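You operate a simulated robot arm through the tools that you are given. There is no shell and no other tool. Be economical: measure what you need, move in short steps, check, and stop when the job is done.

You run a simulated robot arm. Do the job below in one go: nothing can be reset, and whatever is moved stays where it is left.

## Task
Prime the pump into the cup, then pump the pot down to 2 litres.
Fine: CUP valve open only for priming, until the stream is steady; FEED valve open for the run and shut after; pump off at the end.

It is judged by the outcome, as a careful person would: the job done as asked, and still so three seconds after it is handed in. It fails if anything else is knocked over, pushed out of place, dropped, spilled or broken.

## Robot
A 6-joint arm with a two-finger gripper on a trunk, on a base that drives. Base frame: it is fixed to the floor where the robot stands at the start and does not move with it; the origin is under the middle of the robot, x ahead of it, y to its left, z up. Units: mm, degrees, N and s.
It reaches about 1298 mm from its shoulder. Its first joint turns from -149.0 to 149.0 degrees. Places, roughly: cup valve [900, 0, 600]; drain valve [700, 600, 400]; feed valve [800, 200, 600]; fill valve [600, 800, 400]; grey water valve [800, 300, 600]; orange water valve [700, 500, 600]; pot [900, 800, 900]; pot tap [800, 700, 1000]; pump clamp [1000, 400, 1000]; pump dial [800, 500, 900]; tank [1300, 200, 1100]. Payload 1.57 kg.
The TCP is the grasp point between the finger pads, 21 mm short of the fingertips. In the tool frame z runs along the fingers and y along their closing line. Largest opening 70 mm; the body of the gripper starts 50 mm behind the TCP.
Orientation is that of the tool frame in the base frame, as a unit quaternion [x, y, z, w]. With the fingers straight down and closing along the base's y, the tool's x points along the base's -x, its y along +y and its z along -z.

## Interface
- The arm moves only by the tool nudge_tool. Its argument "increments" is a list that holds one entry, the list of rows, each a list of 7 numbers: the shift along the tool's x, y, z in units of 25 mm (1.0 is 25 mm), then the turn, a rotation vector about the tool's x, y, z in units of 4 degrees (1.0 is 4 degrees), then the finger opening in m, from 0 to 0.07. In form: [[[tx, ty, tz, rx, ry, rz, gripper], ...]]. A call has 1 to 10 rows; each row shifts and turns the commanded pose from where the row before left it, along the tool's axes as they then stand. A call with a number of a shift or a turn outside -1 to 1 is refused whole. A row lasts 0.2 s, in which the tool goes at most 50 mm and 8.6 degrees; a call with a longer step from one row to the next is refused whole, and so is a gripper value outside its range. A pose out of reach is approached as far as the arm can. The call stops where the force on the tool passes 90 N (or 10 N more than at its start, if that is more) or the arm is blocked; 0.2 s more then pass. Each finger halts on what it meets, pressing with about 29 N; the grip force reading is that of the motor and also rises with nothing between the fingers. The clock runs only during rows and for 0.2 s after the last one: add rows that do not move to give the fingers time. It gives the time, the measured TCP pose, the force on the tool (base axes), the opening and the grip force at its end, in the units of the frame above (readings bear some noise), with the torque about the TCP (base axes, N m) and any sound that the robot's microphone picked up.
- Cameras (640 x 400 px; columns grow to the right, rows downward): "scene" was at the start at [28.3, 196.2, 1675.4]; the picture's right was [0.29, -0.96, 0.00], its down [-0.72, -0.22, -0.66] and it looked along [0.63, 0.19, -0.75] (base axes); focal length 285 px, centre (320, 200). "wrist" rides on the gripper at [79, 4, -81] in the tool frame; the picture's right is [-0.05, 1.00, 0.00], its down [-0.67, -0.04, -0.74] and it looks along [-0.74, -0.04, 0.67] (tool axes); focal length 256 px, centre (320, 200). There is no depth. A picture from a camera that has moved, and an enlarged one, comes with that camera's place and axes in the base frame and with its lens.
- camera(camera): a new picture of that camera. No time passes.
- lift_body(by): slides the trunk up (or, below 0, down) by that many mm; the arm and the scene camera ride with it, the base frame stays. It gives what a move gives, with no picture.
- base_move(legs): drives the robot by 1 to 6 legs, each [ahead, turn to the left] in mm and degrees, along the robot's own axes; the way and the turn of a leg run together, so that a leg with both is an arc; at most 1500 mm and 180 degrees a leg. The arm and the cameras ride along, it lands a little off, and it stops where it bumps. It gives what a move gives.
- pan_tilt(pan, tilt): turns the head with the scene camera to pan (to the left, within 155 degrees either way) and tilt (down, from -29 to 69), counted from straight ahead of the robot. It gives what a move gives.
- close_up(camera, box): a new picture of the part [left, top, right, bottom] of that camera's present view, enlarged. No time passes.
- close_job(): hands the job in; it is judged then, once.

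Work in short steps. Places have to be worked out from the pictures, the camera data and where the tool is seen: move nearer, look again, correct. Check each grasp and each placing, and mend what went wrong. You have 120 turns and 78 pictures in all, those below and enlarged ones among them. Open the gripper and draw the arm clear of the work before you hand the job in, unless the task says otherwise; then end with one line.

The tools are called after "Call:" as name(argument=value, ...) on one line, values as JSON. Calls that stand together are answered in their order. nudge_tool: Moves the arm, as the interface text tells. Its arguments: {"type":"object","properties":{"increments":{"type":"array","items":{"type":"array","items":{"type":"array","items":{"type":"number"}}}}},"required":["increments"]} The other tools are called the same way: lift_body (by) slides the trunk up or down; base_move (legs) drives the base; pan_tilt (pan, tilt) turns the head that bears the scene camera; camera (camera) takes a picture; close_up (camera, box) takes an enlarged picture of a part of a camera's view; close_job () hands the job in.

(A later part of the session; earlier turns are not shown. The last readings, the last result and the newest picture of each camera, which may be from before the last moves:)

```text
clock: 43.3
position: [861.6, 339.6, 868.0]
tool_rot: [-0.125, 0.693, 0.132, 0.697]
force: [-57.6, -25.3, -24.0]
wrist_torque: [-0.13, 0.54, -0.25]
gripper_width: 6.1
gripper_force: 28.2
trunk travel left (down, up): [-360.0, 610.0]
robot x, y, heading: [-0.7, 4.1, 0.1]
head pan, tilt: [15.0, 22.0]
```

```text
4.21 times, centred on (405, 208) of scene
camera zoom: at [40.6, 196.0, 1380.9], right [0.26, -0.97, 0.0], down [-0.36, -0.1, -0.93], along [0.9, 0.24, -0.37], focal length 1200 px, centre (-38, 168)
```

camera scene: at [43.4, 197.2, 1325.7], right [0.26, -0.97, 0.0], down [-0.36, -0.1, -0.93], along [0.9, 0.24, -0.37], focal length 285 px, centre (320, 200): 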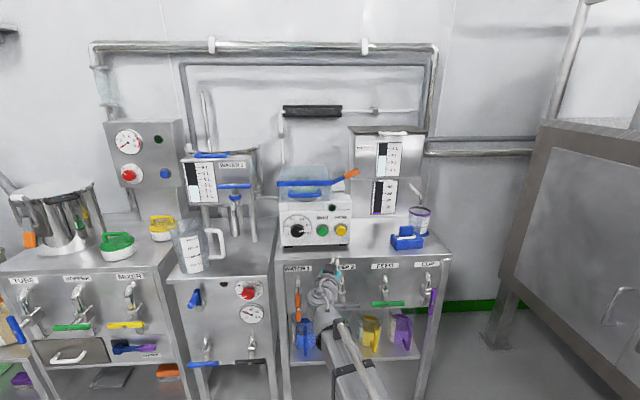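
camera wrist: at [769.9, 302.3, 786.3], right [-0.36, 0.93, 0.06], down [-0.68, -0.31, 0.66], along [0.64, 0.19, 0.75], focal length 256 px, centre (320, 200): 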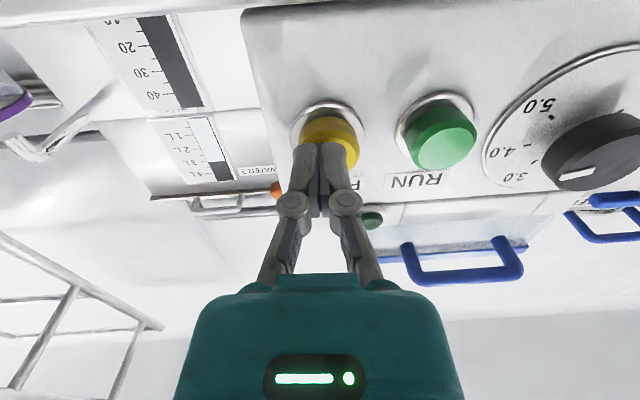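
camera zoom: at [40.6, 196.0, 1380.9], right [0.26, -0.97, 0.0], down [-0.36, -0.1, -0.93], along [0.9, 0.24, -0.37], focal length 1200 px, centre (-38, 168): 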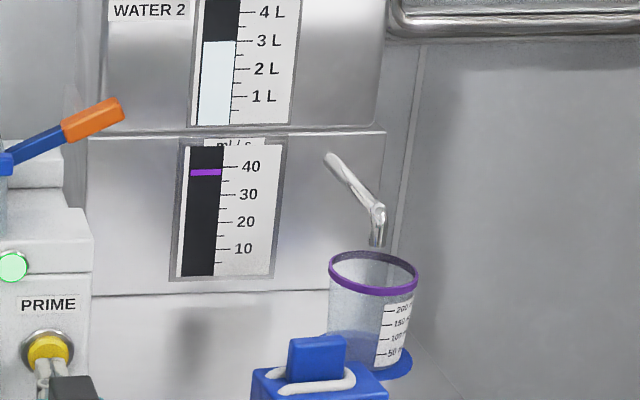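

Flow reads 38 ml/s, but there is no stream at the spout yet (air being driven out). I hold a little longer.

Call:
nudge_tool(increments=[[[0, 0, 0, 0, 0, 0, 0.0], [0, 0, 0, 0, 0, 0, 0.0], [0, 0, 0, 0, 0, 0, 0.0], [0, 0, 0, 0, 0, 0, 0.0]]])

Call:
close_up(camera="scene", box=[345, 160, 465, 255])

```text
clock: 44.3
position: [860.0, 338.4, 868.8]
tool_rot: [-0.124, 0.693, 0.132, 0.698]
force: [-59.2, -24.1, -18.2]
wrist_torque: [-0.16, 0.43, -0.21]
gripper_width: 5.8
gripper_force: 28.7
trunk travel left (down, up): [-360.0, 610.0]
robot x, y, heading: [-1.5, -0.2, 0.2]
head pan, tilt: [15.0, 22.0]
```

```text
4.21 times, centred on (405, 208) of scene
camera zoom: at [39.7, 195.9, 1381.1], right [0.26, -0.97, 0.0], down [-0.36, -0.1, -0.93], along [0.9, 0.24, -0.37], focal length 1200 px, centre (-38, 168)
```

zoom: 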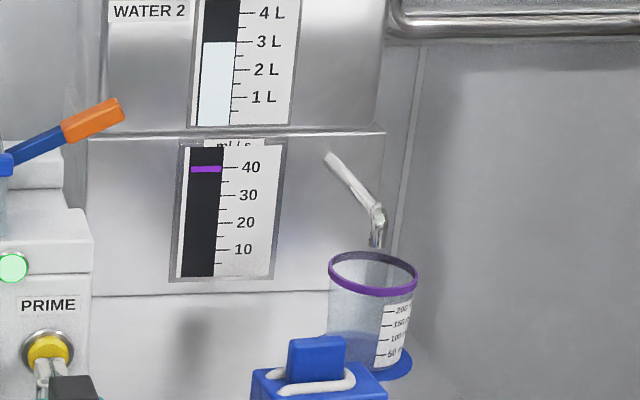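

Flow is settled near 39 ml/s, still no visible stream; the cup appears empty. I hold another second.

Call:
nudge_tool(increments=[[[0, 0, 0, 0, 0, 0, 0.0], [0, 0, 0, 0, 0, 0, 0.0], [0, 0, 0, 0, 0, 0, 0.0], [0, 0, 0, 0, 0, 0, 0.0], [0, 0, 0, 0, 0, 0, 0.0]]])

Call:
close_up(camera="scene", box=[345, 160, 465, 255])

```text
clock: 45.5
position: [861.1, 338.6, 869.5]
tool_rot: [-0.124, 0.692, 0.133, 0.698]
force: [-57.4, -21.1, -11.8]
wrist_torque: [-0.1, 0.33, -0.21]
gripper_width: 6.1
gripper_force: 28.7
trunk travel left (down, up): [-360.0, 610.0]
robot x, y, heading: [-0.3, 1.5, -0.1]
head pan, tilt: [15.0, 22.0]
```

```text
4.21 times, centred on (405, 208) of scene
camera zoom: at [39.2, 195.8, 1381.1], right [0.26, -0.97, 0.0], down [-0.36, -0.1, -0.93], along [0.9, 0.24, -0.37], focal length 1200 px, centre (-38, 168)
```

zoom: 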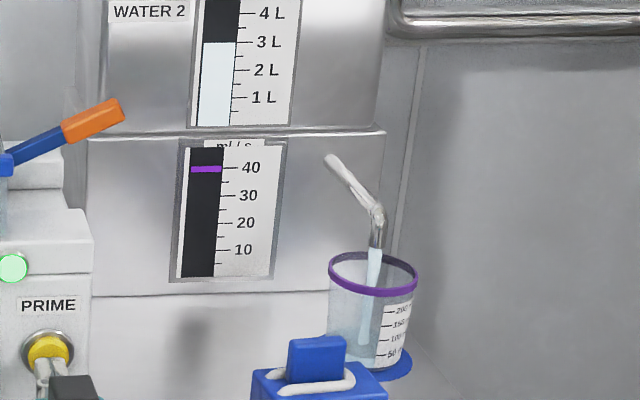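

A stream has begun. I hold 0.6 s more to see whether it is steady.

Call:
nudge_tool(increments=[[[0, 0, 0, 0, 0, 0, 0.0], [0, 0, 0, 0, 0, 0, 0.0]]])

Call:
close_up(camera="scene", box=[345, 160, 465, 255])

```text
clock: 46.1
position: [861.2, 337.4, 870.1]
tool_rot: [-0.124, 0.692, 0.132, 0.699]
force: [-55.6, -21.0, -8.9]
wrist_torque: [-0.09, 0.28, -0.22]
gripper_width: 5.9
gripper_force: 28.8
trunk travel left (down, up): [-360.0, 610.0]
robot x, y, heading: [1.5, -0.6, -0.2]
head pan, tilt: [15.0, 22.0]
```

```text
4.21 times, centred on (405, 208) of scene
camera zoom: at [39.1, 195.8, 1381.1], right [0.26, -0.97, 0.0], down [-0.36, -0.1, -0.93], along [0.9, 0.24, -0.37], focal length 1200 px, centre (-38, 168)
```

zoom: 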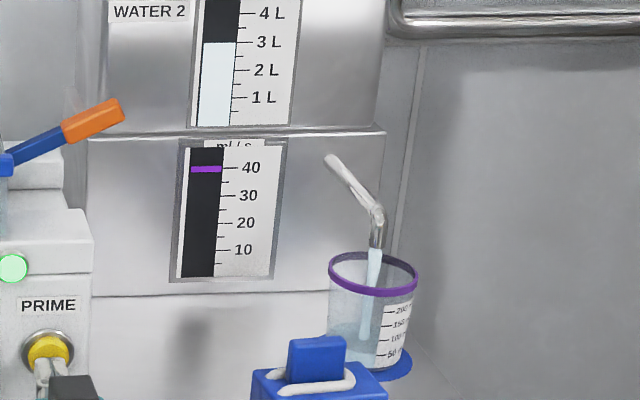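

The stream is the same and even; the cup holds about 60 ml. I release PRIME and check whether the pump stops.

Call:
nudge_tool(increments=[[[0, 0, -0.8, 0, 0, 0, 0.0], [0, 0, -0.4, 0, 0, 0, 0.0]]])

Call:
close_up(camera="scene", box=[265, 160, 465, 285])

```text
clock: 46.7
position: [835.3, 328.0, 866.6]
tool_rot: [-0.126, 0.694, 0.132, 0.697]
force: [1.2, -0.3, -0.5]
wrist_torque: [0.03, 0.01, -0.03]
gripper_width: 0.2
gripper_force: 28.4
trunk travel left (down, up): [-360.0, 610.0]
robot x, y, heading: [-0.3, 1.3, -0.1]
head pan, tilt: [15.0, 22.0]
```

```text
3.20 times, centred on (365, 222) of scene
camera zoom: at [43.5, 197.3, 1380.7], right [0.26, -0.97, 0.0], down [-0.36, -0.1, -0.93], along [0.9, 0.24, -0.37], focal length 912 px, centre (176, 128)
```

zoom: 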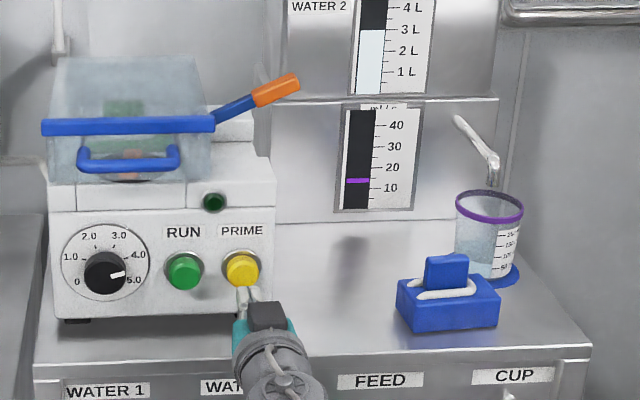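

PRIME is momentary: pump stopped, lamp off, cup safely part-full. Now I go back to the CUP handle to close it: back away, move right, then lower the trunk.

Call:
nudge_tool(increments=[[[0, -0.5, -1, 0, 0, 0, 0.07], [0, -1, -1, 0, 0, 0, 0.07], [0, -1, -1, 0, 0, 0, 0.07], [0, -1, -0.6, 0, 0, 0, 0.07], [0, -1, -0.6, 0, 0, 0, 0.07], [0, -1, -0.6, 0, 0, 0, 0.07], [0, -1, -0.6, 0, 0, 0, 0.07], [0, -1, -0.6, 0, 0, 0, 0.07], [0, -1, -0.6, 0, 0, 0, 0.07], [0, -1, -0.6, 0, 0, 0, 0.07]]])

Call:
nudge_tool(increments=[[[0, -1, 0, 0, 0, 0, 0.07], [0, -1, 0, 0, 0, 0, 0.07], [0, -0.5, 0, 0, 0, 0, 0.07]]])

Call:
lift_body(by=-235)

Call:
camera(camera="wrist")

```text
clock: 48.9
position: [752.3, 43.1, 866.0]
tool_rot: [-0.126, 0.694, 0.133, 0.696]
force: [-0.1, -0.2, 0.3]
wrist_torque: [0.0, 0.01, -0.03]
gripper_width: 69.9
gripper_force: 0.0
trunk travel left (down, up): [-360.0, 610.0]
robot x, y, heading: [-1.6, 2.7, -0.1]
head pan, tilt: [15.0, 22.0]
```

```text
clock: 49.7
position: [774.6, -15.7, 866.4]
tool_rot: [-0.124, 0.695, 0.132, 0.696]
force: [-0.4, -0.9, -1.2]
wrist_torque: [-0.02, -0.03, -0.01]
gripper_width: 70.2
gripper_force: 0.1
trunk travel left (down, up): [-360.0, 610.0]
robot x, y, heading: [2.9, 1.7, -0.1]
head pan, tilt: [15.0, 22.0]
```

```text
clock: 52.1
position: [774.8, -16.5, 631.2]
tool_rot: [-0.125, 0.694, 0.133, 0.696]
force: [-0.5, 0.0, 0.2]
wrist_torque: [0.03, 0.01, -0.01]
gripper_width: 70.1
gripper_force: 0.1
trunk travel left (down, up): [-125.0, 845.0]
robot x, y, heading: [1.2, 2.4, -0.2]
head pan, tilt: [15.0, 22.0]
```

```text
39 pictures are left
camera wrist: at [698.0, -42.4, 551.1], right [-0.36, 0.93, 0.06], down [-0.68, -0.31, 0.66], along [0.64, 0.19, 0.75], focal length 256 px, centre (320, 200)
```

wrist: 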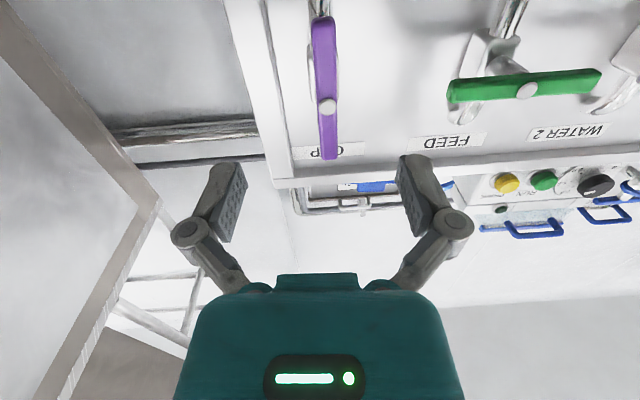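

The vertical CUP bar lies on the tool's line, its screw near (878, 23, 654). I raise 23 mm and approach, stopping 30 mm short to check.

Call:
nudge_tool(increments=[[[-0.92, 0, 0.4, 0, 0, 0, 0.07], [0, 0, 1, 0, 0, 0, 0.07], [0, 0, 1, 0, 0, 0, 0.07], [0, 0, 1, 0, 0, 0, 0.07]]])

Call:
camera(camera="wrist")

```text
clock: 53.1
position: [850.2, 12.5, 631.4]
tool_rot: [-0.125, 0.694, 0.133, 0.696]
force: [-0.3, -0.9, -0.1]
wrist_torque: [-0.03, 0.01, -0.01]
gripper_width: 69.9
gripper_force: 0.0
out of reach, approached as far as the arm can: row 1
trunk travel left (down, up): [-125.0, 845.0]
robot x, y, heading: [-1.9, 0.8, -0.1]
head pan, tilt: [15.0, 22.0]
```

```text
38 pictures are left
camera wrist: at [773.0, -13.8, 551.2], right [-0.36, 0.93, 0.06], down [-0.68, -0.31, 0.66], along [0.64, 0.19, 0.75], focal length 256 px, centre (320, 200)
```

wrist: 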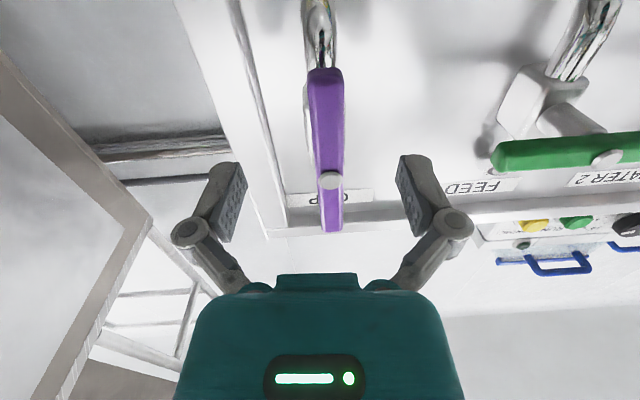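

The screw triangulates to (870, 21, 650). I raise to that height first and check the reading before going in.

Call:
nudge_tool(increments=[[[-0.8, 0, 0, 0, 0, 0, 0.07]]])

```text
clock: 53.5
position: [849.5, 12.5, 631.7]
tool_rot: [-0.125, 0.694, 0.132, 0.696]
force: [-0.3, 0.1, -0.6]
wrist_torque: [-0.02, 0.01, 0.01]
gripper_width: 70.0
gripper_force: 0.1
out of reach, approached as far as the arm can: row 1
trunk travel left (down, up): [-125.0, 845.0]
robot x, y, heading: [-2.8, 5.6, -0.1]
head pan, tilt: [15.0, 22.0]
```

Still held at the same height; I unwind the command further upward in small checks.

Call:
nudge_tool(increments=[[[-0.5, 0, 0, 0, 0, 0, 0.07], [-0.5, 0, 0, 0, 0, 0, 0.07]]])

```text
clock: 54.1
position: [850.9, 12.4, 630.5]
tool_rot: [-0.125, 0.694, 0.132, 0.696]
force: [0.5, 0.2, -0.1]
wrist_torque: [0.0, 0.01, 0.0]
gripper_width: 70.2
gripper_force: 0.1
out of reach, approached as far as the arm can: row 1, 2
trunk travel left (down, up): [-125.0, 845.0]
robot x, y, heading: [0.4, 1.4, 0.0]
head pan, tilt: [15.0, 22.0]
```

Only upward rows get refused, so the arm is at its upper limit and height must come from the trunk. I raise the trunk 20 mm, then go in over the bar.

Call:
lift_body(by=20)

Call:
nudge_tool(increments=[[[0, 0, 0.65, 0, 0, 0, 0.07], [0, 0, 0.65, 0, 0, 0, 0.07], [0, 0, 0, 0, 0, 0, 0.07]]])

Call:
camera(camera="wrist")

```text
clock: 54.8
position: [849.8, 12.8, 650.8]
tool_rot: [-0.125, 0.694, 0.132, 0.696]
force: [-0.3, 0.2, 0.1]
wrist_torque: [0.0, 0.01, 0.0]
gripper_width: 70.0
gripper_force: 0.1
trunk travel left (down, up): [-145.0, 825.0]
robot x, y, heading: [-0.0, 4.2, 0.1]
head pan, tilt: [15.0, 22.0]
```

```text
clock: 55.6
position: [879.9, 24.3, 650.7]
tool_rot: [-0.124, 0.694, 0.131, 0.697]
force: [-0.1, -0.5, 1.2]
wrist_torque: [0.01, -0.01, 0.01]
gripper_width: 70.1
gripper_force: 0.0
trunk travel left (down, up): [-145.0, 825.0]
robot x, y, heading: [-1.2, 1.5, -0.2]
head pan, tilt: [15.0, 22.0]
```

```text
37 pictures are left
camera wrist: at [802.9, -2.4, 571.1], right [-0.36, 0.93, 0.06], down [-0.68, -0.31, 0.66], along [0.64, 0.19, 0.75], focal length 256 px, centre (320, 200)
```

wrist: 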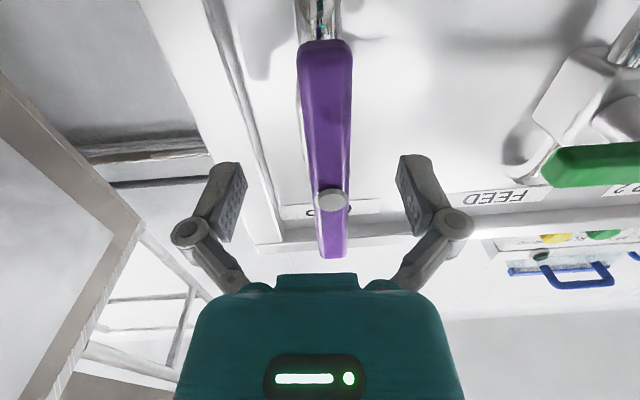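

The bar is well within the jaws, 5 mm left of centre and at good depth. I centre, close and turn it back the first 24°.

Call:
nudge_tool(increments=[[[0, 0.2, 0, 0, 0, 0, 0.07], [0, 0, 0, 0, 0, 0, 0.0], [0, 0, 0, 0, 0, 0, 0.0], [0, 0, 0, 0, 0, 0, 0.0], [0, 0, 0, 0, 0, 0, 0.0]]])

Call:
nudge_tool(increments=[[[0, 0, 0, 0, 0, 1, 0.0], [0, 0, 0, 0, 0, 1, 0.0], [0, 0, 0, 0, 0, 1, 0.0], [0, 0, 0, 0, 0, 1, 0.0], [0, 0, 0, 0, 0, 1, 0.0], [0, 0, 0, 0, 0, 1, 0.0]]])

```text
clock: 56.8
position: [877.7, 26.5, 650.8]
tool_rot: [-0.123, 0.695, 0.13, 0.697]
force: [0.9, -13.3, 0.9]
wrist_torque: [-0.05, 0.19, -0.67]
gripper_width: 20.2
gripper_force: 32.3
trunk travel left (down, up): [-145.0, 825.0]
robot x, y, heading: [-2.7, 4.6, -0.1]
head pan, tilt: [15.0, 22.0]
```

```text
clock: 58.2
position: [879.3, 27.0, 650.1]
tool_rot: [0.024, 0.705, 0.274, 0.654]
force: [-3.2, -21.1, -4.2]
wrist_torque: [0.02, -0.25, -0.9]
gripper_width: 20.0
gripper_force: 32.1
trunk travel left (down, up): [-145.0, 825.0]
robot x, y, heading: [-1.9, 0.9, 0.1]
head pan, tilt: [15.0, 22.0]
```

Much lower forces with the tool squared to the valve. I continue the turn to 90°.

Call:
nudge_tool(increments=[[[0, 0, 0, 0, 0, 1, 0.0], [0, 0, 0, 0, 0, 1, 0.0], [0, 0, 0, 0, 0, 1, 0.0], [0, 0, 0, 0, 0, 1, 0.0], [0, 0, 0, 0, 0, 1, 0.0], [0, 0, 0, 0, 0, 1, 0.0], [0, 0, 0, 0, 0, 1, 0.0], [0, 0, 0, 0, 0, 1, 0.0]]])

Call:
nudge_tool(increments=[[[0, 0, 0, 0, 0, 1, 0.0], [0, 0, 0, 0, 0, 1, 0.0], [0, 0, 0, 0, 0, 1, 0.0], [0, 0, 0, 0, 0, 1, 0.0], [0, 0, 0, 0, 0, 1, 0.0], [0, 0, 0, 0, 0, 1, 0.0], [0, 0, 0, 0, 0, 1, 0.0], [0, 0, 0, 0, 0, 1, 0.0]]])

Call:
camera(camera="wrist")

```text
clock: 60.0
position: [879.5, 27.1, 650.9]
tool_rot: [0.217, 0.671, 0.443, 0.553]
force: [-0.4, -21.0, -8.9]
wrist_torque: [-0.03, -0.04, -0.82]
gripper_width: 19.5
gripper_force: 32.0
trunk travel left (down, up): [-145.0, 825.0]
robot x, y, heading: [-2.3, 9.4, -0.2]
head pan, tilt: [15.0, 22.0]
```

```text
clock: 61.8
position: [878.8, 31.8, 651.2]
tool_rot: [0.383, 0.581, 0.582, 0.421]
force: [-14.5, -13.7, -61.7]
wrist_torque: [-0.28, 1.33, -0.7]
gripper_width: 24.8
gripper_force: 31.8
out of reach, approached as far as the arm can: row 8
trunk travel left (down, up): [-145.0, 825.0]
robot x, y, heading: [-0.9, 1.5, -0.2]
head pan, tilt: [15.0, 22.0]
```

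```text
36 pictures are left
camera wrist: at [776.2, 75.7, 650.0], right [-0.03, -0.02, 1.0], down [-0.46, -0.89, -0.03], along [0.89, -0.46, 0.01], focal length 256 px, centre (320, 200)
```

wrist: 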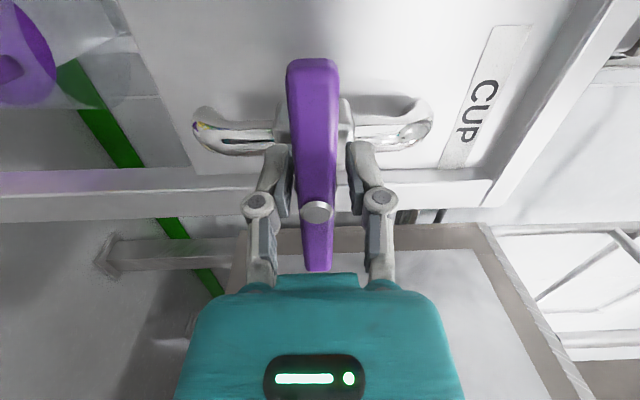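

The bar lies across again with the body square to it: CUP is shut. I open and back straight out, then look.

Call:
nudge_tool(increments=[[[0, 0, 0, 0, 0, 0, 0.07], [0, 0, 0, 0, 0, 0, 0.07], [0, 0, 0, 0, 0, 0, 0.07], [0, 0, -1, 0, 0, 0, 0.07], [0, 0, -1, 0, 0, 0, 0.07], [0, 0, -1, 0, 0, 0, 0.07], [0, 0, -1, 0, 0, 0, 0.07]]])

Call:
close_up(camera="scene", box=[275, 160, 465, 285])

Call:
camera(camera="wrist")

```text
clock: 63.4
position: [785.5, 5.4, 658.8]
tool_rot: [0.38, 0.578, 0.584, 0.424]
force: [-0.4, 0.1, -0.5]
wrist_torque: [-0.01, -0.02, -0.02]
gripper_width: 69.9
gripper_force: 0.1
out of reach, approached as far as the arm can: row 5, 6, 7
trunk travel left (down, up): [-145.0, 825.0]
robot x, y, heading: [2.2, 6.4, -0.4]
head pan, tilt: [15.0, 22.0]
```

```text
3.20 times, centred on (370, 222) of scene
camera zoom: at [43.4, 197.2, 1165.7], right [0.26, -0.97, 0.0], down [-0.36, -0.1, -0.93], along [0.9, 0.24, -0.37], focal length 912 px, centre (160, 128)
```

zoom: 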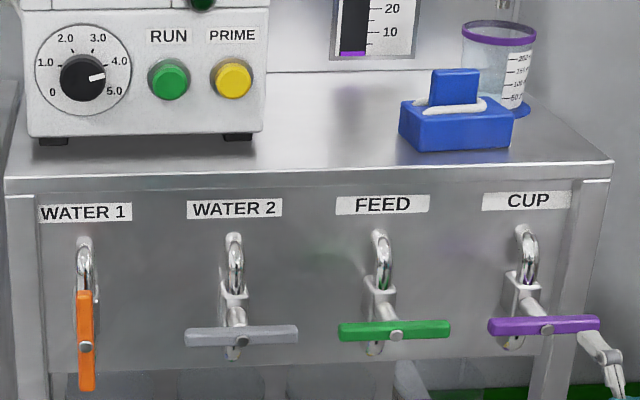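

```text
34 pictures are left
camera wrist: at [681.6, 49.2, 655.1], right [-0.04, -0.02, 1.0], down [-0.46, -0.89, -0.04], along [0.89, -0.46, 0.02], focal length 256 px, centre (320, 200)
```

wrist: 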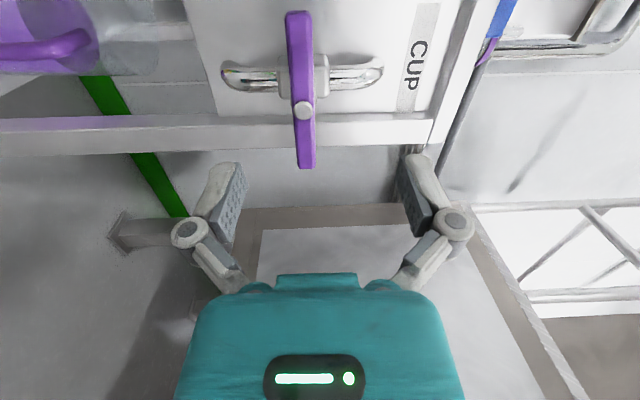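

CUP is shut exactly like before; cup holds about 70 ml and stands in place. FEED's screw triangulates to (820, 163, 650), 150 mm along the station. I raise the trunk 40 mm to free the arm from its upper limit, move over and come down by arm.

Call:
lift_body(by=40)

Call:
nudge_tool(increments=[[[0.9, 0, 0.1, 0, 0, 0, 0.07], [0.9, -0.4, 0.1, 0, 0, 0, 0.07], [0.9, -0.4, 0.1, 0, 0, 0, 0.07], [0.9, -0.4, 0.1, 0, 0, 0, 0.07], [0.9, -0.4, 0.1, 0, 0, 0, 0.07], [0.9, -0.3, 0.1, 0, 0, 0, 0.07]]])

Call:
camera(camera="wrist")

```text
clock: 64.2
position: [785.3, 5.7, 699.1]
tool_rot: [0.381, 0.578, 0.584, 0.425]
force: [0.1, 0.3, 0.9]
wrist_torque: [-0.02, 0.01, 0.01]
gripper_width: 70.1
gripper_force: 0.0
trunk travel left (down, up): [-185.0, 785.0]
robot x, y, heading: [-1.0, 2.8, 0.1]
head pan, tilt: [15.0, 22.0]
```

```text
clock: 65.6
position: [754.5, 137.5, 697.7]
tool_rot: [0.381, 0.578, 0.584, 0.424]
force: [-0.4, -0.4, -0.2]
wrist_torque: [0.03, -0.02, 0.01]
gripper_width: 70.1
gripper_force: 0.1
out of reach, approached as far as the arm can: row 2, 3, 4, 5, 6
trunk travel left (down, up): [-185.0, 785.0]
robot x, y, heading: [-4.3, 2.1, -0.2]
head pan, tilt: [15.0, 22.0]
```

```text
33 pictures are left
camera wrist: at [651.5, 179.7, 695.0], right [-0.04, -0.02, 1.0], down [-0.46, -0.89, -0.04], along [0.89, -0.46, 0.02], focal length 256 px, centre (320, 200)
```

wrist: 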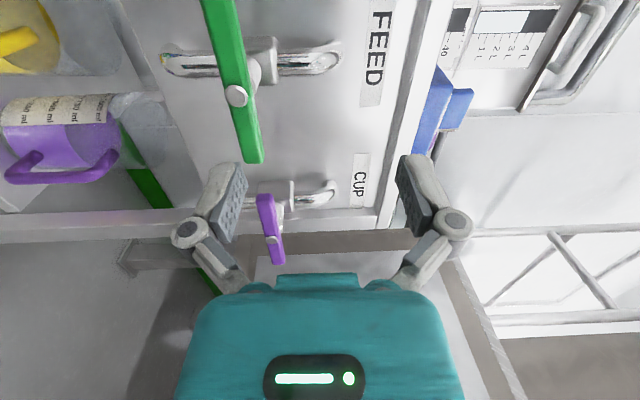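

The arm's height evidently comes from the trunk alone. The FEED screw checks out at (820, 165, 650): I lower the trunk 47 mm, then advance.

Call:
lift_body(by=-47)

Call:
nudge_tool(increments=[[[0.08, 0, 1, 0, 0, 0, 0.07], [0, 0, 1, 0, 0, 0, 0.07], [0, 0, 0.7, 0, 0, 0, 0.07]]])

Call:
camera(camera="wrist")

```text
clock: 66.5
position: [755.8, 136.2, 649.8]
tool_rot: [0.381, 0.577, 0.585, 0.424]
force: [0.4, -0.5, 0.5]
wrist_torque: [-0.02, 0.02, 0.0]
gripper_width: 69.9
gripper_force: 0.0
trunk travel left (down, up): [-138.0, 832.0]
robot x, y, heading: [0.4, 3.7, 0.2]
head pan, tilt: [15.0, 22.0]
```

```text
clock: 67.3
position: [818.4, 162.0, 653.0]
tool_rot: [0.38, 0.577, 0.585, 0.424]
force: [0.0, -0.6, -0.1]
wrist_torque: [0.0, 0.02, -0.03]
gripper_width: 69.7
gripper_force: 0.0
out of reach, approached as far as the arm can: row 3
trunk travel left (down, up): [-138.0, 832.0]
robot x, y, heading: [0.6, 4.2, -0.2]
head pan, tilt: [15.0, 22.0]
```

```text
32 pictures are left
camera wrist: at [714.4, 205.3, 648.2], right [-0.04, -0.02, 1.0], down [-0.46, -0.89, -0.04], along [0.89, -0.46, 0.02], focal length 256 px, centre (320, 200)
```

wrist: 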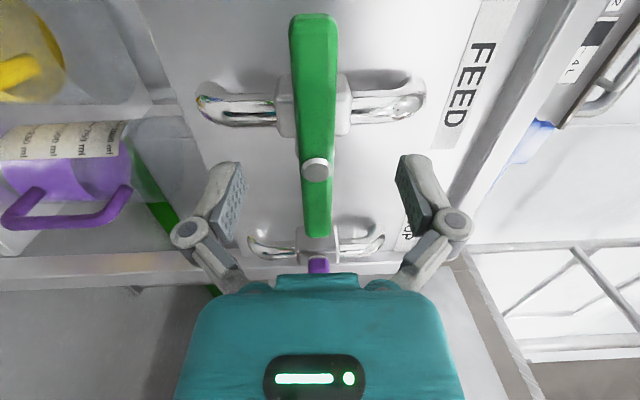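

Centred; screw is 8 mm ahead of the grasp point. I level the tool slightly, go 16 mm in, and close.

Call:
nudge_tool(increments=[[[0, 0, 0.32, 0.6, 0, 0, 0.07], [0, 0, 0.32, 0, 0, 0, 0.07], [0, 0, 0, 0, 0, 0, 0.0], [0, 0, 0, 0, 0, 0, 0.0], [0, 0, 0, 0, 0, 0, 0.0], [0, 0, 0, 0, 0, 0, 0.0]]])

Call:
nudge_tool(increments=[[[0, 0, 0, 0, 0, -1, 0.0], [0, 0, 0, 0, 0, -1, 0.0], [0, 0, 0, 0, 0, -1, 0.0], [0, 0, 0, 0, 0, -1, 0.0], [0, 0, 0, 0, 0, -1, 0.0], [0, 0, 0, 0, 0, -1, 0.0]]])

```text
clock: 68.7
position: [831.0, 168.7, 649.9]
tool_rot: [0.385, 0.585, 0.577, 0.421]
force: [16.1, 4.6, 50.3]
wrist_torque: [0.33, -0.74, -0.14]
gripper_width: 19.6
gripper_force: 32.0
out of reach, approached as far as the arm can: row 1
trunk travel left (down, up): [-138.0, 832.0]
robot x, y, heading: [-0.3, 1.3, -0.2]
head pan, tilt: [15.0, 22.0]
```

```text
clock: 70.1
position: [828.4, 170.8, 647.0]
tool_rot: [0.253, 0.658, 0.476, 0.527]
force: [-6.7, 28.4, 57.6]
wrist_torque: [0.04, -0.68, 0.51]
gripper_width: 21.2
gripper_force: 31.9
trunk travel left (down, up): [-138.0, 832.0]
robot x, y, heading: [-3.9, -0.9, 0.0]
head pan, tilt: [15.0, 22.0]
```

The bar is following; the hand presses down about 55 N, so I raise the trunk 4 mm before continuing.

Call:
lift_body(by=4)

Call:
nudge_tool(increments=[[[0, 0, 0, 0, 0, -1, 0.0], [0, 0, 0, 0, 0, -1, 0.0], [0, 0, 0, 0, 0, -1, 0.0], [0, 0, 0, 0, 0, -1, 0.0], [0, 0, 0, 0, 0, -1, 0.0], [0, 0, 0, 0, 0, -1, 0.0]]])

```text
clock: 70.7
position: [829.9, 169.9, 648.6]
tool_rot: [0.254, 0.658, 0.475, 0.527]
force: [-22.6, 22.6, 20.4]
wrist_torque: [0.03, -0.32, 0.46]
gripper_width: 19.7
gripper_force: 32.1
trunk travel left (down, up): [-142.0, 828.0]
robot x, y, heading: [-1.6, 4.3, -0.0]
head pan, tilt: [15.0, 22.0]
```

```text
clock: 72.0
position: [831.5, 169.7, 649.6]
tool_rot: [0.112, 0.696, 0.355, 0.613]
force: [-21.1, 15.3, 21.1]
wrist_torque: [0.0, 0.24, 0.55]
gripper_width: 20.0
gripper_force: 31.5
trunk travel left (down, up): [-142.0, 828.0]
robot x, y, heading: [-0.3, 2.6, -0.2]
head pan, tilt: [15.0, 22.0]
```

Forces are modest. I finish the turn (about 42° more).

Call:
nudge_tool(increments=[[[0, 0, 0, 0, 0, -1, 0.0], [0, 0, 0, 0, 0, -1, 0.0], [0, 0, 0, 0, 0, -1, 0.0], [0, 0, 0, 0, 0, -1, 0.0], [0, 0, 0, 0, 0, -1, 0.0], [0, 0, 0, 0, 0, -1, 0.0], [0, 0, 0, 0, 0, -1, 0.0], [0, 0, 0, 0, 0, -1, 0.0], [0, 0, 0, 0, 0, -1, 0.0], [0, 0, 0, 0, 0, -1, 0.0]]])

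Call:
camera(camera="wrist")

```text
clock: 74.2
position: [831.1, 169.5, 648.6]
tool_rot: [-0.133, 0.693, 0.123, 0.698]
force: [-12.0, 23.0, 7.8]
wrist_torque: [0.13, 0.16, -0.1]
gripper_width: 20.5
gripper_force: 31.6
trunk travel left (down, up): [-142.0, 828.0]
robot x, y, heading: [0.1, 2.4, -0.0]
head pan, tilt: [15.0, 22.0]
```

```text
31 pictures are left
camera wrist: at [755.2, 141.7, 568.6], right [-0.35, 0.93, 0.04], down [-0.69, -0.29, 0.66], along [0.63, 0.21, 0.75], focal length 256 px, centre (320, 200)
```

wrist: 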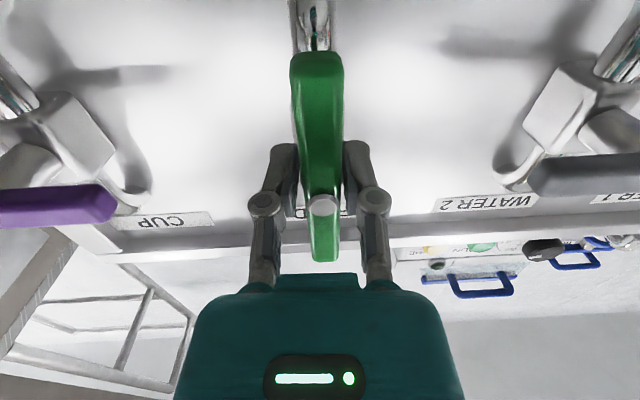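

FEED is open. I release, back off 100 mm, close the fingers and raise the trunk to the button height.

Call:
nudge_tool(increments=[[[0, 0, 0, 0, 0, 0, 0.07], [0, 0, 0, 0, 0, 0, 0.07], [0, 0, 0, 0, 0, 0, 0.07], [0, 0, -1, 0, 0, 0, 0.07], [0, 0, -1, 0, 0, 0, 0.07], [0, 0, -1, 0, 0, 0, 0.07], [0, 0, -1, 0, 0, 0, 0.0]]])

Call:
lift_body(by=219)

Call:
nudge_tool(increments=[[[0, 1, 0, 0, 0, 0, 0.0], [0, 1, 0, 0, 0, 0, 0.0], [0, 1, 0, 0, 0, 0, 0.0], [0, 1, 0, 0, 0, 0, 0.0], [0, 1, 1, 0, 0, 0, 0.0], [0, 1, 1, 0, 0, 0, 0.0], [0, 1, 1, 0, 0, 0, 0.0], [0, 1, 1, 0, 0, 0, 0.0], [0, 0.3, 1, 0, 0, 0, 0.0]]])

Call:
camera(camera="wrist")

Call:
camera(camera="scene")

```text
clock: 75.8
position: [737.9, 131.3, 646.7]
tool_rot: [-0.13, 0.694, 0.123, 0.697]
force: [0.3, 0.0, 0.0]
wrist_torque: [0.01, 0.01, 0.02]
gripper_width: 27.0
gripper_force: 4.3
trunk travel left (down, up): [-142.0, 828.0]
robot x, y, heading: [-0.1, 6.3, -0.0]
head pan, tilt: [15.0, 22.0]
```

```text
clock: 78.2
position: [738.2, 132.9, 866.2]
tool_rot: [-0.129, 0.694, 0.122, 0.697]
force: [-0.2, -0.2, 0.4]
wrist_torque: [-0.04, -0.01, 0.02]
gripper_width: 0.0
gripper_force: 28.6
trunk travel left (down, up): [-361.0, 609.0]
robot x, y, heading: [2.2, 3.2, -0.0]
head pan, tilt: [15.0, 22.0]
```

```text
clock: 80.2
position: [782.1, 369.8, 866.7]
tool_rot: [-0.13, 0.695, 0.122, 0.697]
force: [-0.6, -0.3, 0.1]
wrist_torque: [-0.01, 0.0, -0.01]
gripper_width: 0.2
gripper_force: 28.5
trunk travel left (down, up): [-361.0, 609.0]
robot x, y, heading: [0.2, 0.9, -0.4]
head pan, tilt: [15.0, 22.0]
```

```text
30 pictures are left
camera wrist: at [705.5, 343.2, 786.7], right [-0.35, 0.94, 0.04], down [-0.69, -0.29, 0.67], along [0.64, 0.2, 0.74], focal length 256 px, centre (320, 200)
```

wrist: 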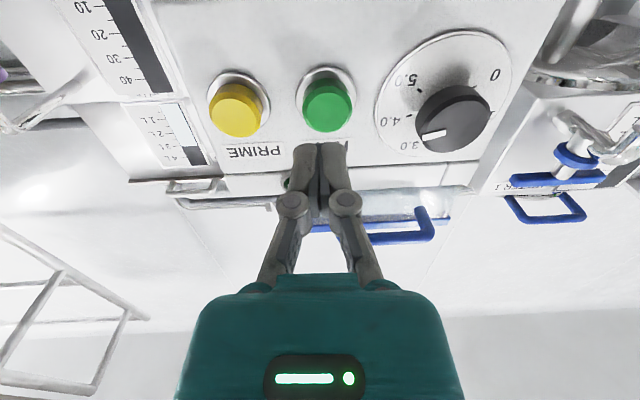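

```text
29 pictures are left
camera scene: at [43.2, 197.1, 1381.7], right [0.26, -0.97, 0.0], down [-0.36, -0.1, -0.93], along [0.9, 0.24, -0.37], focal length 285 px, centre (320, 200)
```

scene: 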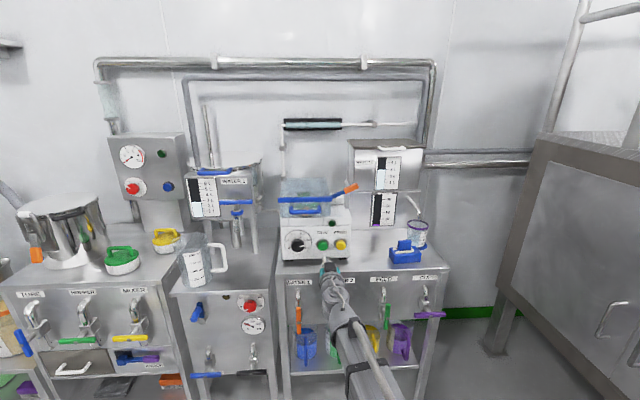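

RUN lies straight ahead, about 52 mm from the fingertips. I read the pot gauge before starting.

Call:
close_up(camera="scene", box=[180, 150, 270, 250])

Call:
nudge_tool(increments=[[[0, 0.05, 0.6, 0, 0, 0, 0.0], [0, 0, 0.6, 0, 0, 0, 0.0], [0, 0, 0.4, 0, 0, 0, 0.0]]])

```text
4.00 times, centred on (225, 200) of scene
camera zoom: at [43.2, 197.1, 1381.7], right [0.26, -0.97, 0.0], down [-0.36, -0.1, -0.93], along [0.9, 0.24, -0.37], focal length 1140 px, centre (700, 200)
```

zoom: 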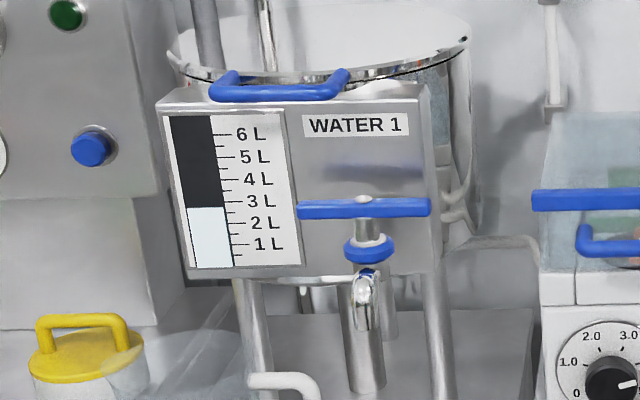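

```text
clock: 81.0
position: [818.6, 386.0, 865.9]
tool_rot: [-0.131, 0.695, 0.123, 0.696]
force: [-0.1, 0.8, -0.6]
wrist_torque: [0.02, -0.01, 0.01]
gripper_width: 0.0
gripper_force: 29.0
trunk travel left (down, up): [-361.0, 609.0]
robot x, y, heading: [-2.7, 0.7, -0.2]
head pan, tilt: [15.0, 22.0]
```

Pot stands at about 2.8 L, so roughly 0.8 L to pump. I press RUN.

Call:
nudge_tool(increments=[[[0, 0, 0.3, 0, 0, 0, 0.0], [0, 0, 0.25, 0, 0, 0, 0.0], [0, 0, 0.15, 0, 0, 0, 0.0], [0, 0, 0.1, 0, 0, 0, 0.0]]])

Call:
close_up(camera="scene", box=[270, 160, 440, 290])

```text
clock: 82.0
position: [838.5, 393.1, 865.7]
tool_rot: [-0.129, 0.695, 0.123, 0.696]
force: [-2.4, -1.5, -0.8]
wrist_torque: [-0.01, -0.02, 0.01]
gripper_width: 0.1
gripper_force: 29.2
trunk travel left (down, up): [-361.0, 609.0]
robot x, y, heading: [2.1, 1.7, 0.1]
head pan, tilt: [15.0, 22.0]
heard: click
```

```text
3.08 times, centred on (355, 225) of scene
camera zoom: at [43.2, 197.2, 1381.7], right [0.26, -0.97, 0.0], down [-0.36, -0.1, -0.93], along [0.9, 0.24, -0.37], focal length 876 px, centre (212, 123)
```

zoom: 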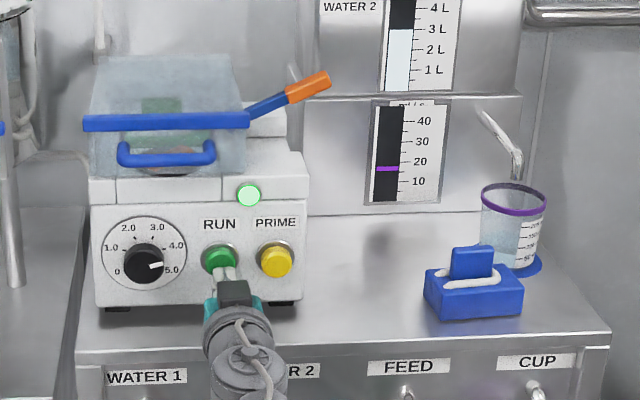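

Click and lamp on: the pump runs. I back off 15 mm to see whether RUN latches.

Call:
nudge_tool(increments=[[[0, 0, -0.6, 0, 0, 0, 0.0], [0, 0, 0, 0, 0, 0, 0.0], [0, 0, 0, 0, 0, 0, 0.0], [0, 0, 0, 0, 0, 0, 0.0]]])

Call:
close_up(camera="scene", box=[180, 150, 430, 290])

```text
clock: 83.0
position: [823.9, 387.2, 865.3]
tool_rot: [-0.13, 0.695, 0.122, 0.696]
force: [-0.5, -0.3, -0.5]
wrist_torque: [0.02, -0.01, -0.01]
gripper_width: 0.0
gripper_force: 28.2
trunk travel left (down, up): [-361.0, 609.0]
robot x, y, heading: [-4.5, 2.4, 0.1]
head pan, tilt: [15.0, 22.0]
```

```text
2.56 times, centred on (305, 220) of scene
camera zoom: at [43.4, 197.3, 1381.7], right [0.26, -0.97, 0.0], down [-0.36, -0.1, -0.93], along [0.9, 0.24, -0.37], focal length 729 px, centre (358, 149)
```

zoom: 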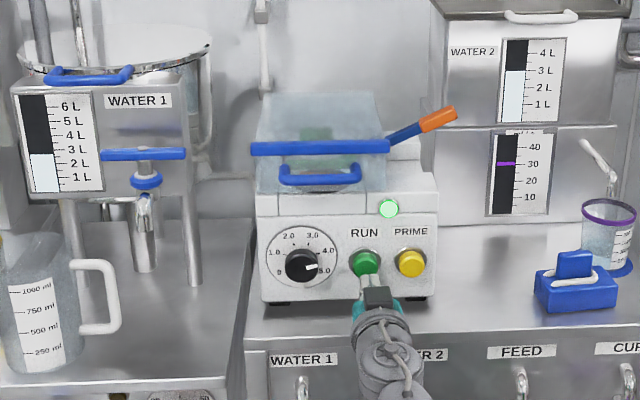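

RUN latches and the flow is rising past 30 ml/s. I wait about 9 s in place, then read the level closely.

Call:
nudge_tool(increments=[[[0, 0, 0, 0, 0, 0, 0], [0, 0, 0, 0, 0, 0, 0], [0, 0, 0, 0, 0, 0, 0], [0, 0, 0, 0, 0, 0, 0], [0, 0, 0, 0, 0, 0, 0], [0, 0, 0, 0, 0, 0, 0], [0, 0, 0, 0, 0, 0, 0], [0, 0, 0, 0, 0, 0, 0], [0, 0, 0, 0, 0, 0, 0], [0, 0, 0, 0, 0, 0, 0]]])

Call:
nudge_tool(increments=[[[0, 0, 0, 0, 0, 0, 0], [0, 0, 0, 0, 0, 0, 0], [0, 0, 0, 0, 0, 0, 0], [0, 0, 0, 0, 0, 0, 0], [0, 0, 0, 0, 0, 0, 0], [0, 0, 0, 0, 0, 0, 0], [0, 0, 0, 0, 0, 0, 0], [0, 0, 0, 0, 0, 0, 0], [0, 0, 0, 0, 0, 0, 0], [0, 0, 0, 0, 0, 0, 0]]])

Call:
close_up(camera="scene", box=[180, 160, 250, 230])

Call:
close_up(camera="scene", box=[330, 180, 430, 250])

```text
clock: 85.2
position: [823.9, 387.5, 866.7]
tool_rot: [-0.129, 0.695, 0.122, 0.696]
force: [-0.7, -0.2, 0.1]
wrist_torque: [0.02, -0.02, 0.0]
gripper_width: 0.1
gripper_force: 29.3
trunk travel left (down, up): [-361.0, 609.0]
robot x, y, heading: [-1.1, 5.2, -0.2]
head pan, tilt: [15.0, 22.0]
```

```text
clock: 87.4
position: [823.5, 386.9, 865.8]
tool_rot: [-0.129, 0.695, 0.121, 0.697]
force: [-0.6, 0.1, -0.1]
wrist_torque: [0.0, 0.0, -0.01]
gripper_width: 0.2
gripper_force: 28.0
trunk travel left (down, up): [-361.0, 609.0]
robot x, y, heading: [0.5, 3.0, -0.2]
head pan, tilt: [15.0, 22.0]
```

```text
5.71 times, centred on (215, 195) of scene
camera zoom: at [43.4, 197.3, 1381.7], right [0.26, -0.97, 0.0], down [-0.36, -0.1, -0.93], along [0.9, 0.24, -0.37], focal length 1628 px, centre (920, 229)
```

zoom: 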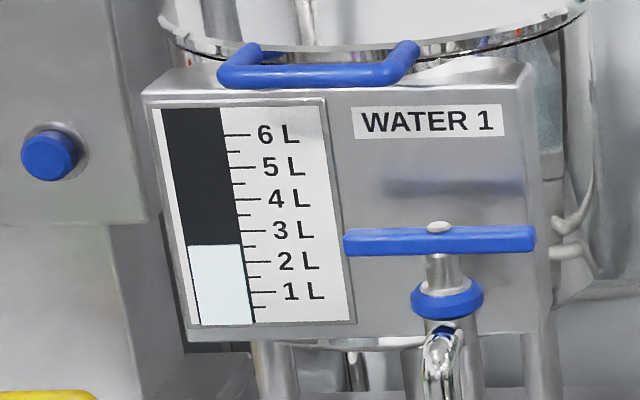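

```text
5.71 times, centred on (380, 215) of scene
camera zoom: at [43.4, 197.3, 1381.7], right [0.26, -0.97, 0.0], down [-0.36, -0.1, -0.93], along [0.9, 0.24, -0.37], focal length 1628 px, centre (-23, 114)
```

zoom: 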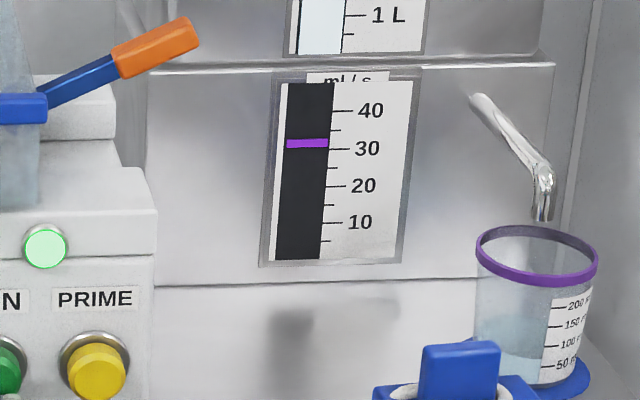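

Level about 2.55 L and 31 ml/s, so some 17 s remain. I wait 11 s and re-read.

Call:
nudge_tool(increments=[[[0, 0, 0, 0, 0, 0, 0], [0, 0, 0, 0, 0, 0, 0], [0, 0, 0, 0, 0, 0, 0], [0, 0, 0, 0, 0, 0, 0], [0, 0, 0, 0, 0, 0, 0], [0, 0, 0, 0, 0, 0, 0], [0, 0, 0, 0, 0, 0, 0], [0, 0, 0, 0, 0, 0, 0], [0, 0, 0, 0, 0, 0, 0], [0, 0, 0, 0, 0, 0, 0]]])

Call:
nudge_tool(increments=[[[0, 0, 0, 0, 0, 0, 0], [0, 0, 0, 0, 0, 0, 0], [0, 0, 0, 0, 0, 0, 0], [0, 0, 0, 0, 0, 0, 0], [0, 0, 0, 0, 0, 0, 0], [0, 0, 0, 0, 0, 0, 0], [0, 0, 0, 0, 0, 0, 0], [0, 0, 0, 0, 0, 0, 0], [0, 0, 0, 0, 0, 0, 0], [0, 0, 0, 0, 0, 0, 0]]])

Call:
nudge_tool(increments=[[[0, 0, 0, 0, 0, 0, 0], [0, 0, 0, 0, 0, 0, 0], [0, 0, 0, 0, 0, 0, 0], [0, 0, 0, 0, 0, 0, 0], [0, 0, 0, 0, 0, 0, 0], [0, 0, 0, 0, 0, 0, 0], [0, 0, 0, 0, 0, 0, 0], [0, 0, 0, 0, 0, 0, 0], [0, 0, 0, 0, 0, 0, 0], [0, 0, 0, 0, 0, 0, 0]]])

Call:
nudge_tool(increments=[[[0, 0, 0, 0, 0, 0, 0], [0, 0, 0, 0, 0, 0, 0], [0, 0, 0, 0, 0, 0, 0], [0, 0, 0, 0, 0, 0, 0], [0, 0, 0, 0, 0, 0, 0], [0, 0, 0, 0, 0, 0, 0], [0, 0, 0, 0, 0, 0, 0], [0, 0, 0, 0, 0, 0, 0], [0, 0, 0, 0, 0, 0, 0], [0, 0, 0, 0, 0, 0, 0]]])

Call:
nudge_tool(increments=[[[0, 0, 0, 0, 0, 0, 0], [0, 0, 0, 0, 0, 0, 0], [0, 0, 0, 0, 0, 0, 0], [0, 0, 0, 0, 0, 0, 0], [0, 0, 0, 0, 0, 0, 0], [0, 0, 0, 0, 0, 0, 0], [0, 0, 0, 0, 0, 0, 0], [0, 0, 0, 0, 0, 0, 0], [0, 0, 0, 0, 0, 0, 0], [0, 0, 0, 0, 0, 0, 0]]])

Call:
close_up(camera="scene", box=[185, 170, 225, 220])

Call:
close_up(camera="scene", box=[270, 160, 440, 290])

```text
clock: 89.6
position: [823.8, 387.5, 866.5]
tool_rot: [-0.129, 0.695, 0.122, 0.696]
force: [-0.4, 0.1, 0.7]
wrist_torque: [0.01, -0.02, 0.0]
gripper_width: 0.0
gripper_force: 28.3
trunk travel left (down, up): [-361.0, 609.0]
robot x, y, heading: [2.3, 2.7, 0.0]
head pan, tilt: [15.0, 22.0]
```

```text
clock: 91.8
position: [825.2, 389.2, 866.2]
tool_rot: [-0.129, 0.695, 0.123, 0.696]
force: [0.0, 0.5, -0.3]
wrist_torque: [0.0, 0.02, -0.01]
gripper_width: 0.1
gripper_force: 28.4
trunk travel left (down, up): [-361.0, 609.0]
robot x, y, heading: [-3.3, 1.0, 0.1]
head pan, tilt: [15.0, 22.0]
```

```text
clock: 94.0
position: [825.0, 388.1, 866.0]
tool_rot: [-0.13, 0.695, 0.121, 0.697]
force: [-0.6, -0.1, -0.1]
wrist_torque: [-0.02, 0.0, -0.03]
gripper_width: 0.0
gripper_force: 28.0
trunk travel left (down, up): [-361.0, 609.0]
robot x, y, heading: [-2.6, 1.1, -0.1]
head pan, tilt: [15.0, 22.0]
```

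```text
clock: 96.2
position: [823.6, 388.3, 865.5]
tool_rot: [-0.13, 0.695, 0.122, 0.696]
force: [0.5, -0.5, 0.2]
wrist_torque: [0.0, 0.01, 0.0]
gripper_width: 0.0
gripper_force: 28.9
trunk travel left (down, up): [-361.0, 609.0]
robot x, y, heading: [-2.9, 3.2, 0.2]
head pan, tilt: [15.0, 22.0]
```

```text
clock: 98.4
position: [825.1, 388.1, 865.3]
tool_rot: [-0.13, 0.695, 0.123, 0.696]
force: [-0.3, -0.3, -0.1]
wrist_torque: [-0.02, -0.01, 0.0]
gripper_width: 0.0
gripper_force: 28.5
trunk travel left (down, up): [-361.0, 609.0]
robot x, y, heading: [0.5, 3.1, -0.1]
head pan, tilt: [15.0, 22.0]
```

```text
8.00 times, centred on (205, 195) of scene
camera zoom: at [43.4, 197.3, 1381.7], right [0.26, -0.97, 0.0], down [-0.36, -0.1, -0.93], along [0.9, 0.24, -0.37], focal length 2279 px, centre (1240, 240)
```

zoom: 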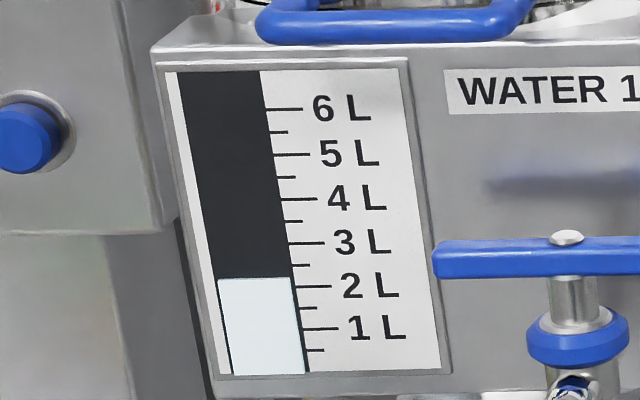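

```text
3.08 times, centred on (355, 225) of scene
camera zoom: at [43.4, 197.3, 1381.7], right [0.26, -0.97, 0.0], down [-0.36, -0.1, -0.93], along [0.9, 0.24, -0.37], focal length 876 px, centre (212, 123)
```

zoom: 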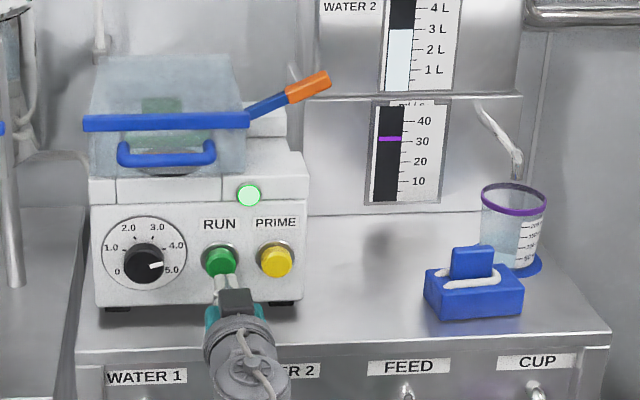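

Level about 2.2 L. I wait 4 s more, then read again.

Call:
nudge_tool(increments=[[[0, 0, 0, 0, 0, 0, 0], [0, 0, 0, 0, 0, 0, 0], [0, 0, 0, 0, 0, 0, 0], [0, 0, 0, 0, 0, 0, 0], [0, 0, 0, 0, 0, 0, 0], [0, 0, 0, 0, 0, 0, 0], [0, 0, 0, 0, 0, 0, 0], [0, 0, 0, 0, 0, 0, 0], [0, 0, 0, 0, 0, 0, 0]]])

Call:
nudge_tool(increments=[[[0, 0, 0, 0, 0, 0, 0], [0, 0, 0, 0, 0, 0, 0], [0, 0, 0, 0, 0, 0, 0], [0, 0, 0, 0, 0, 0, 0], [0, 0, 0, 0, 0, 0, 0], [0, 0, 0, 0, 0, 0, 0], [0, 0, 0, 0, 0, 0, 0]]])

Call:
close_up(camera="scene", box=[195, 190, 225, 220])

```text
clock: 100.4
position: [824.5, 386.6, 865.5]
tool_rot: [-0.13, 0.695, 0.123, 0.696]
force: [0.4, -0.8, -0.2]
wrist_torque: [-0.01, -0.02, 0.03]
gripper_width: 0.1
gripper_force: 28.7
trunk travel left (down, up): [-361.0, 609.0]
robot x, y, heading: [-0.2, 1.9, 0.0]
head pan, tilt: [15.0, 22.0]
```

```text
clock: 102.0
position: [823.7, 387.6, 865.7]
tool_rot: [-0.129, 0.695, 0.122, 0.696]
force: [-0.2, 0.9, -0.7]
wrist_torque: [0.02, 0.0, 0.03]
gripper_width: 0.0
gripper_force: 28.8
trunk travel left (down, up): [-361.0, 609.0]
robot x, y, heading: [-1.7, 4.1, -0.1]
head pan, tilt: [15.0, 22.0]
```

```text
13.33 times, centred on (210, 205) of scene
camera zoom: at [43.4, 197.3, 1381.7], right [0.26, -0.97, 0.0], down [-0.36, -0.1, -0.93], along [0.9, 0.24, -0.37], focal length 3798 px, centre (1787, 133)
```

zoom: 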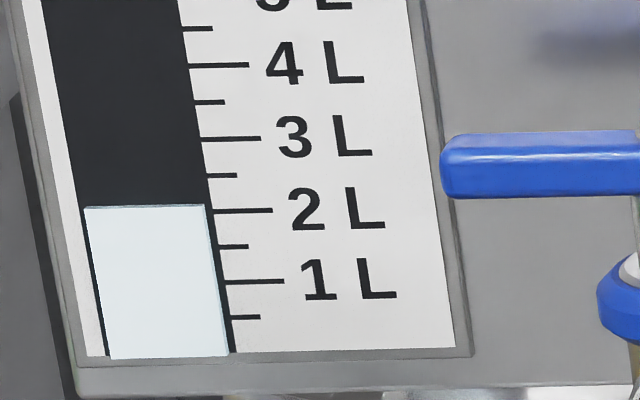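

Level is 2.08 L with about 0.03 L/s; I wait 1.2 s and then press RUN again to stop, allowing for run-down.

Call:
nudge_tool(increments=[[[0, 0, 0, 0, 0, 0, 0], [0, 0, 0, 0, 0, 0, 0], [0, 0, 0, 0, 0, 0, 0], [0, 0, 0, 0, 0, 0, 0], [0, 0, 0, 0, 0, 0, 0], [0, 0, 0, 0, 0, 0, 0], [0, 0, 0.3, 0, 0, 0, 0], [0, 0, 0.3, 0, 0, 0, 0], [0, 0, 0.1, 0, 0, 0, 0]]])

Call:
close_up(camera="scene", box=[180, 160, 430, 290])

```text
clock: 104.0
position: [840.7, 394.2, 866.6]
tool_rot: [-0.129, 0.695, 0.122, 0.696]
force: [-5.7, -3.6, -2.1]
wrist_torque: [0.02, 0.03, -0.06]
gripper_width: 0.0
gripper_force: 28.6
trunk travel left (down, up): [-361.0, 609.0]
robot x, y, heading: [-1.0, -0.8, -0.0]
head pan, tilt: [15.0, 22.0]
heard: click
```

```text
2.56 times, centred on (305, 225) of scene
camera zoom: at [43.1, 197.1, 1381.7], right [0.26, -0.97, 0.0], down [-0.36, -0.1, -0.93], along [0.9, 0.24, -0.37], focal length 729 px, centre (358, 136)
```

zoom: 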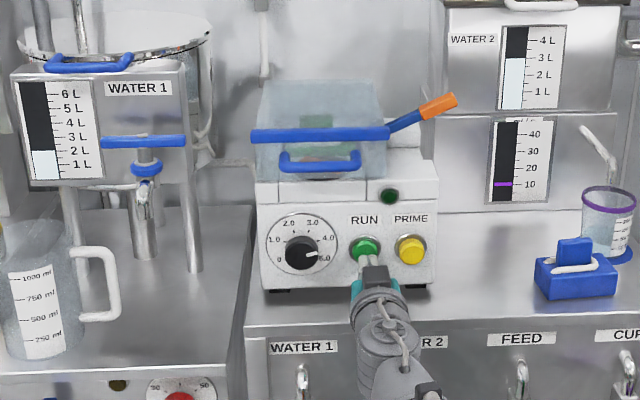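

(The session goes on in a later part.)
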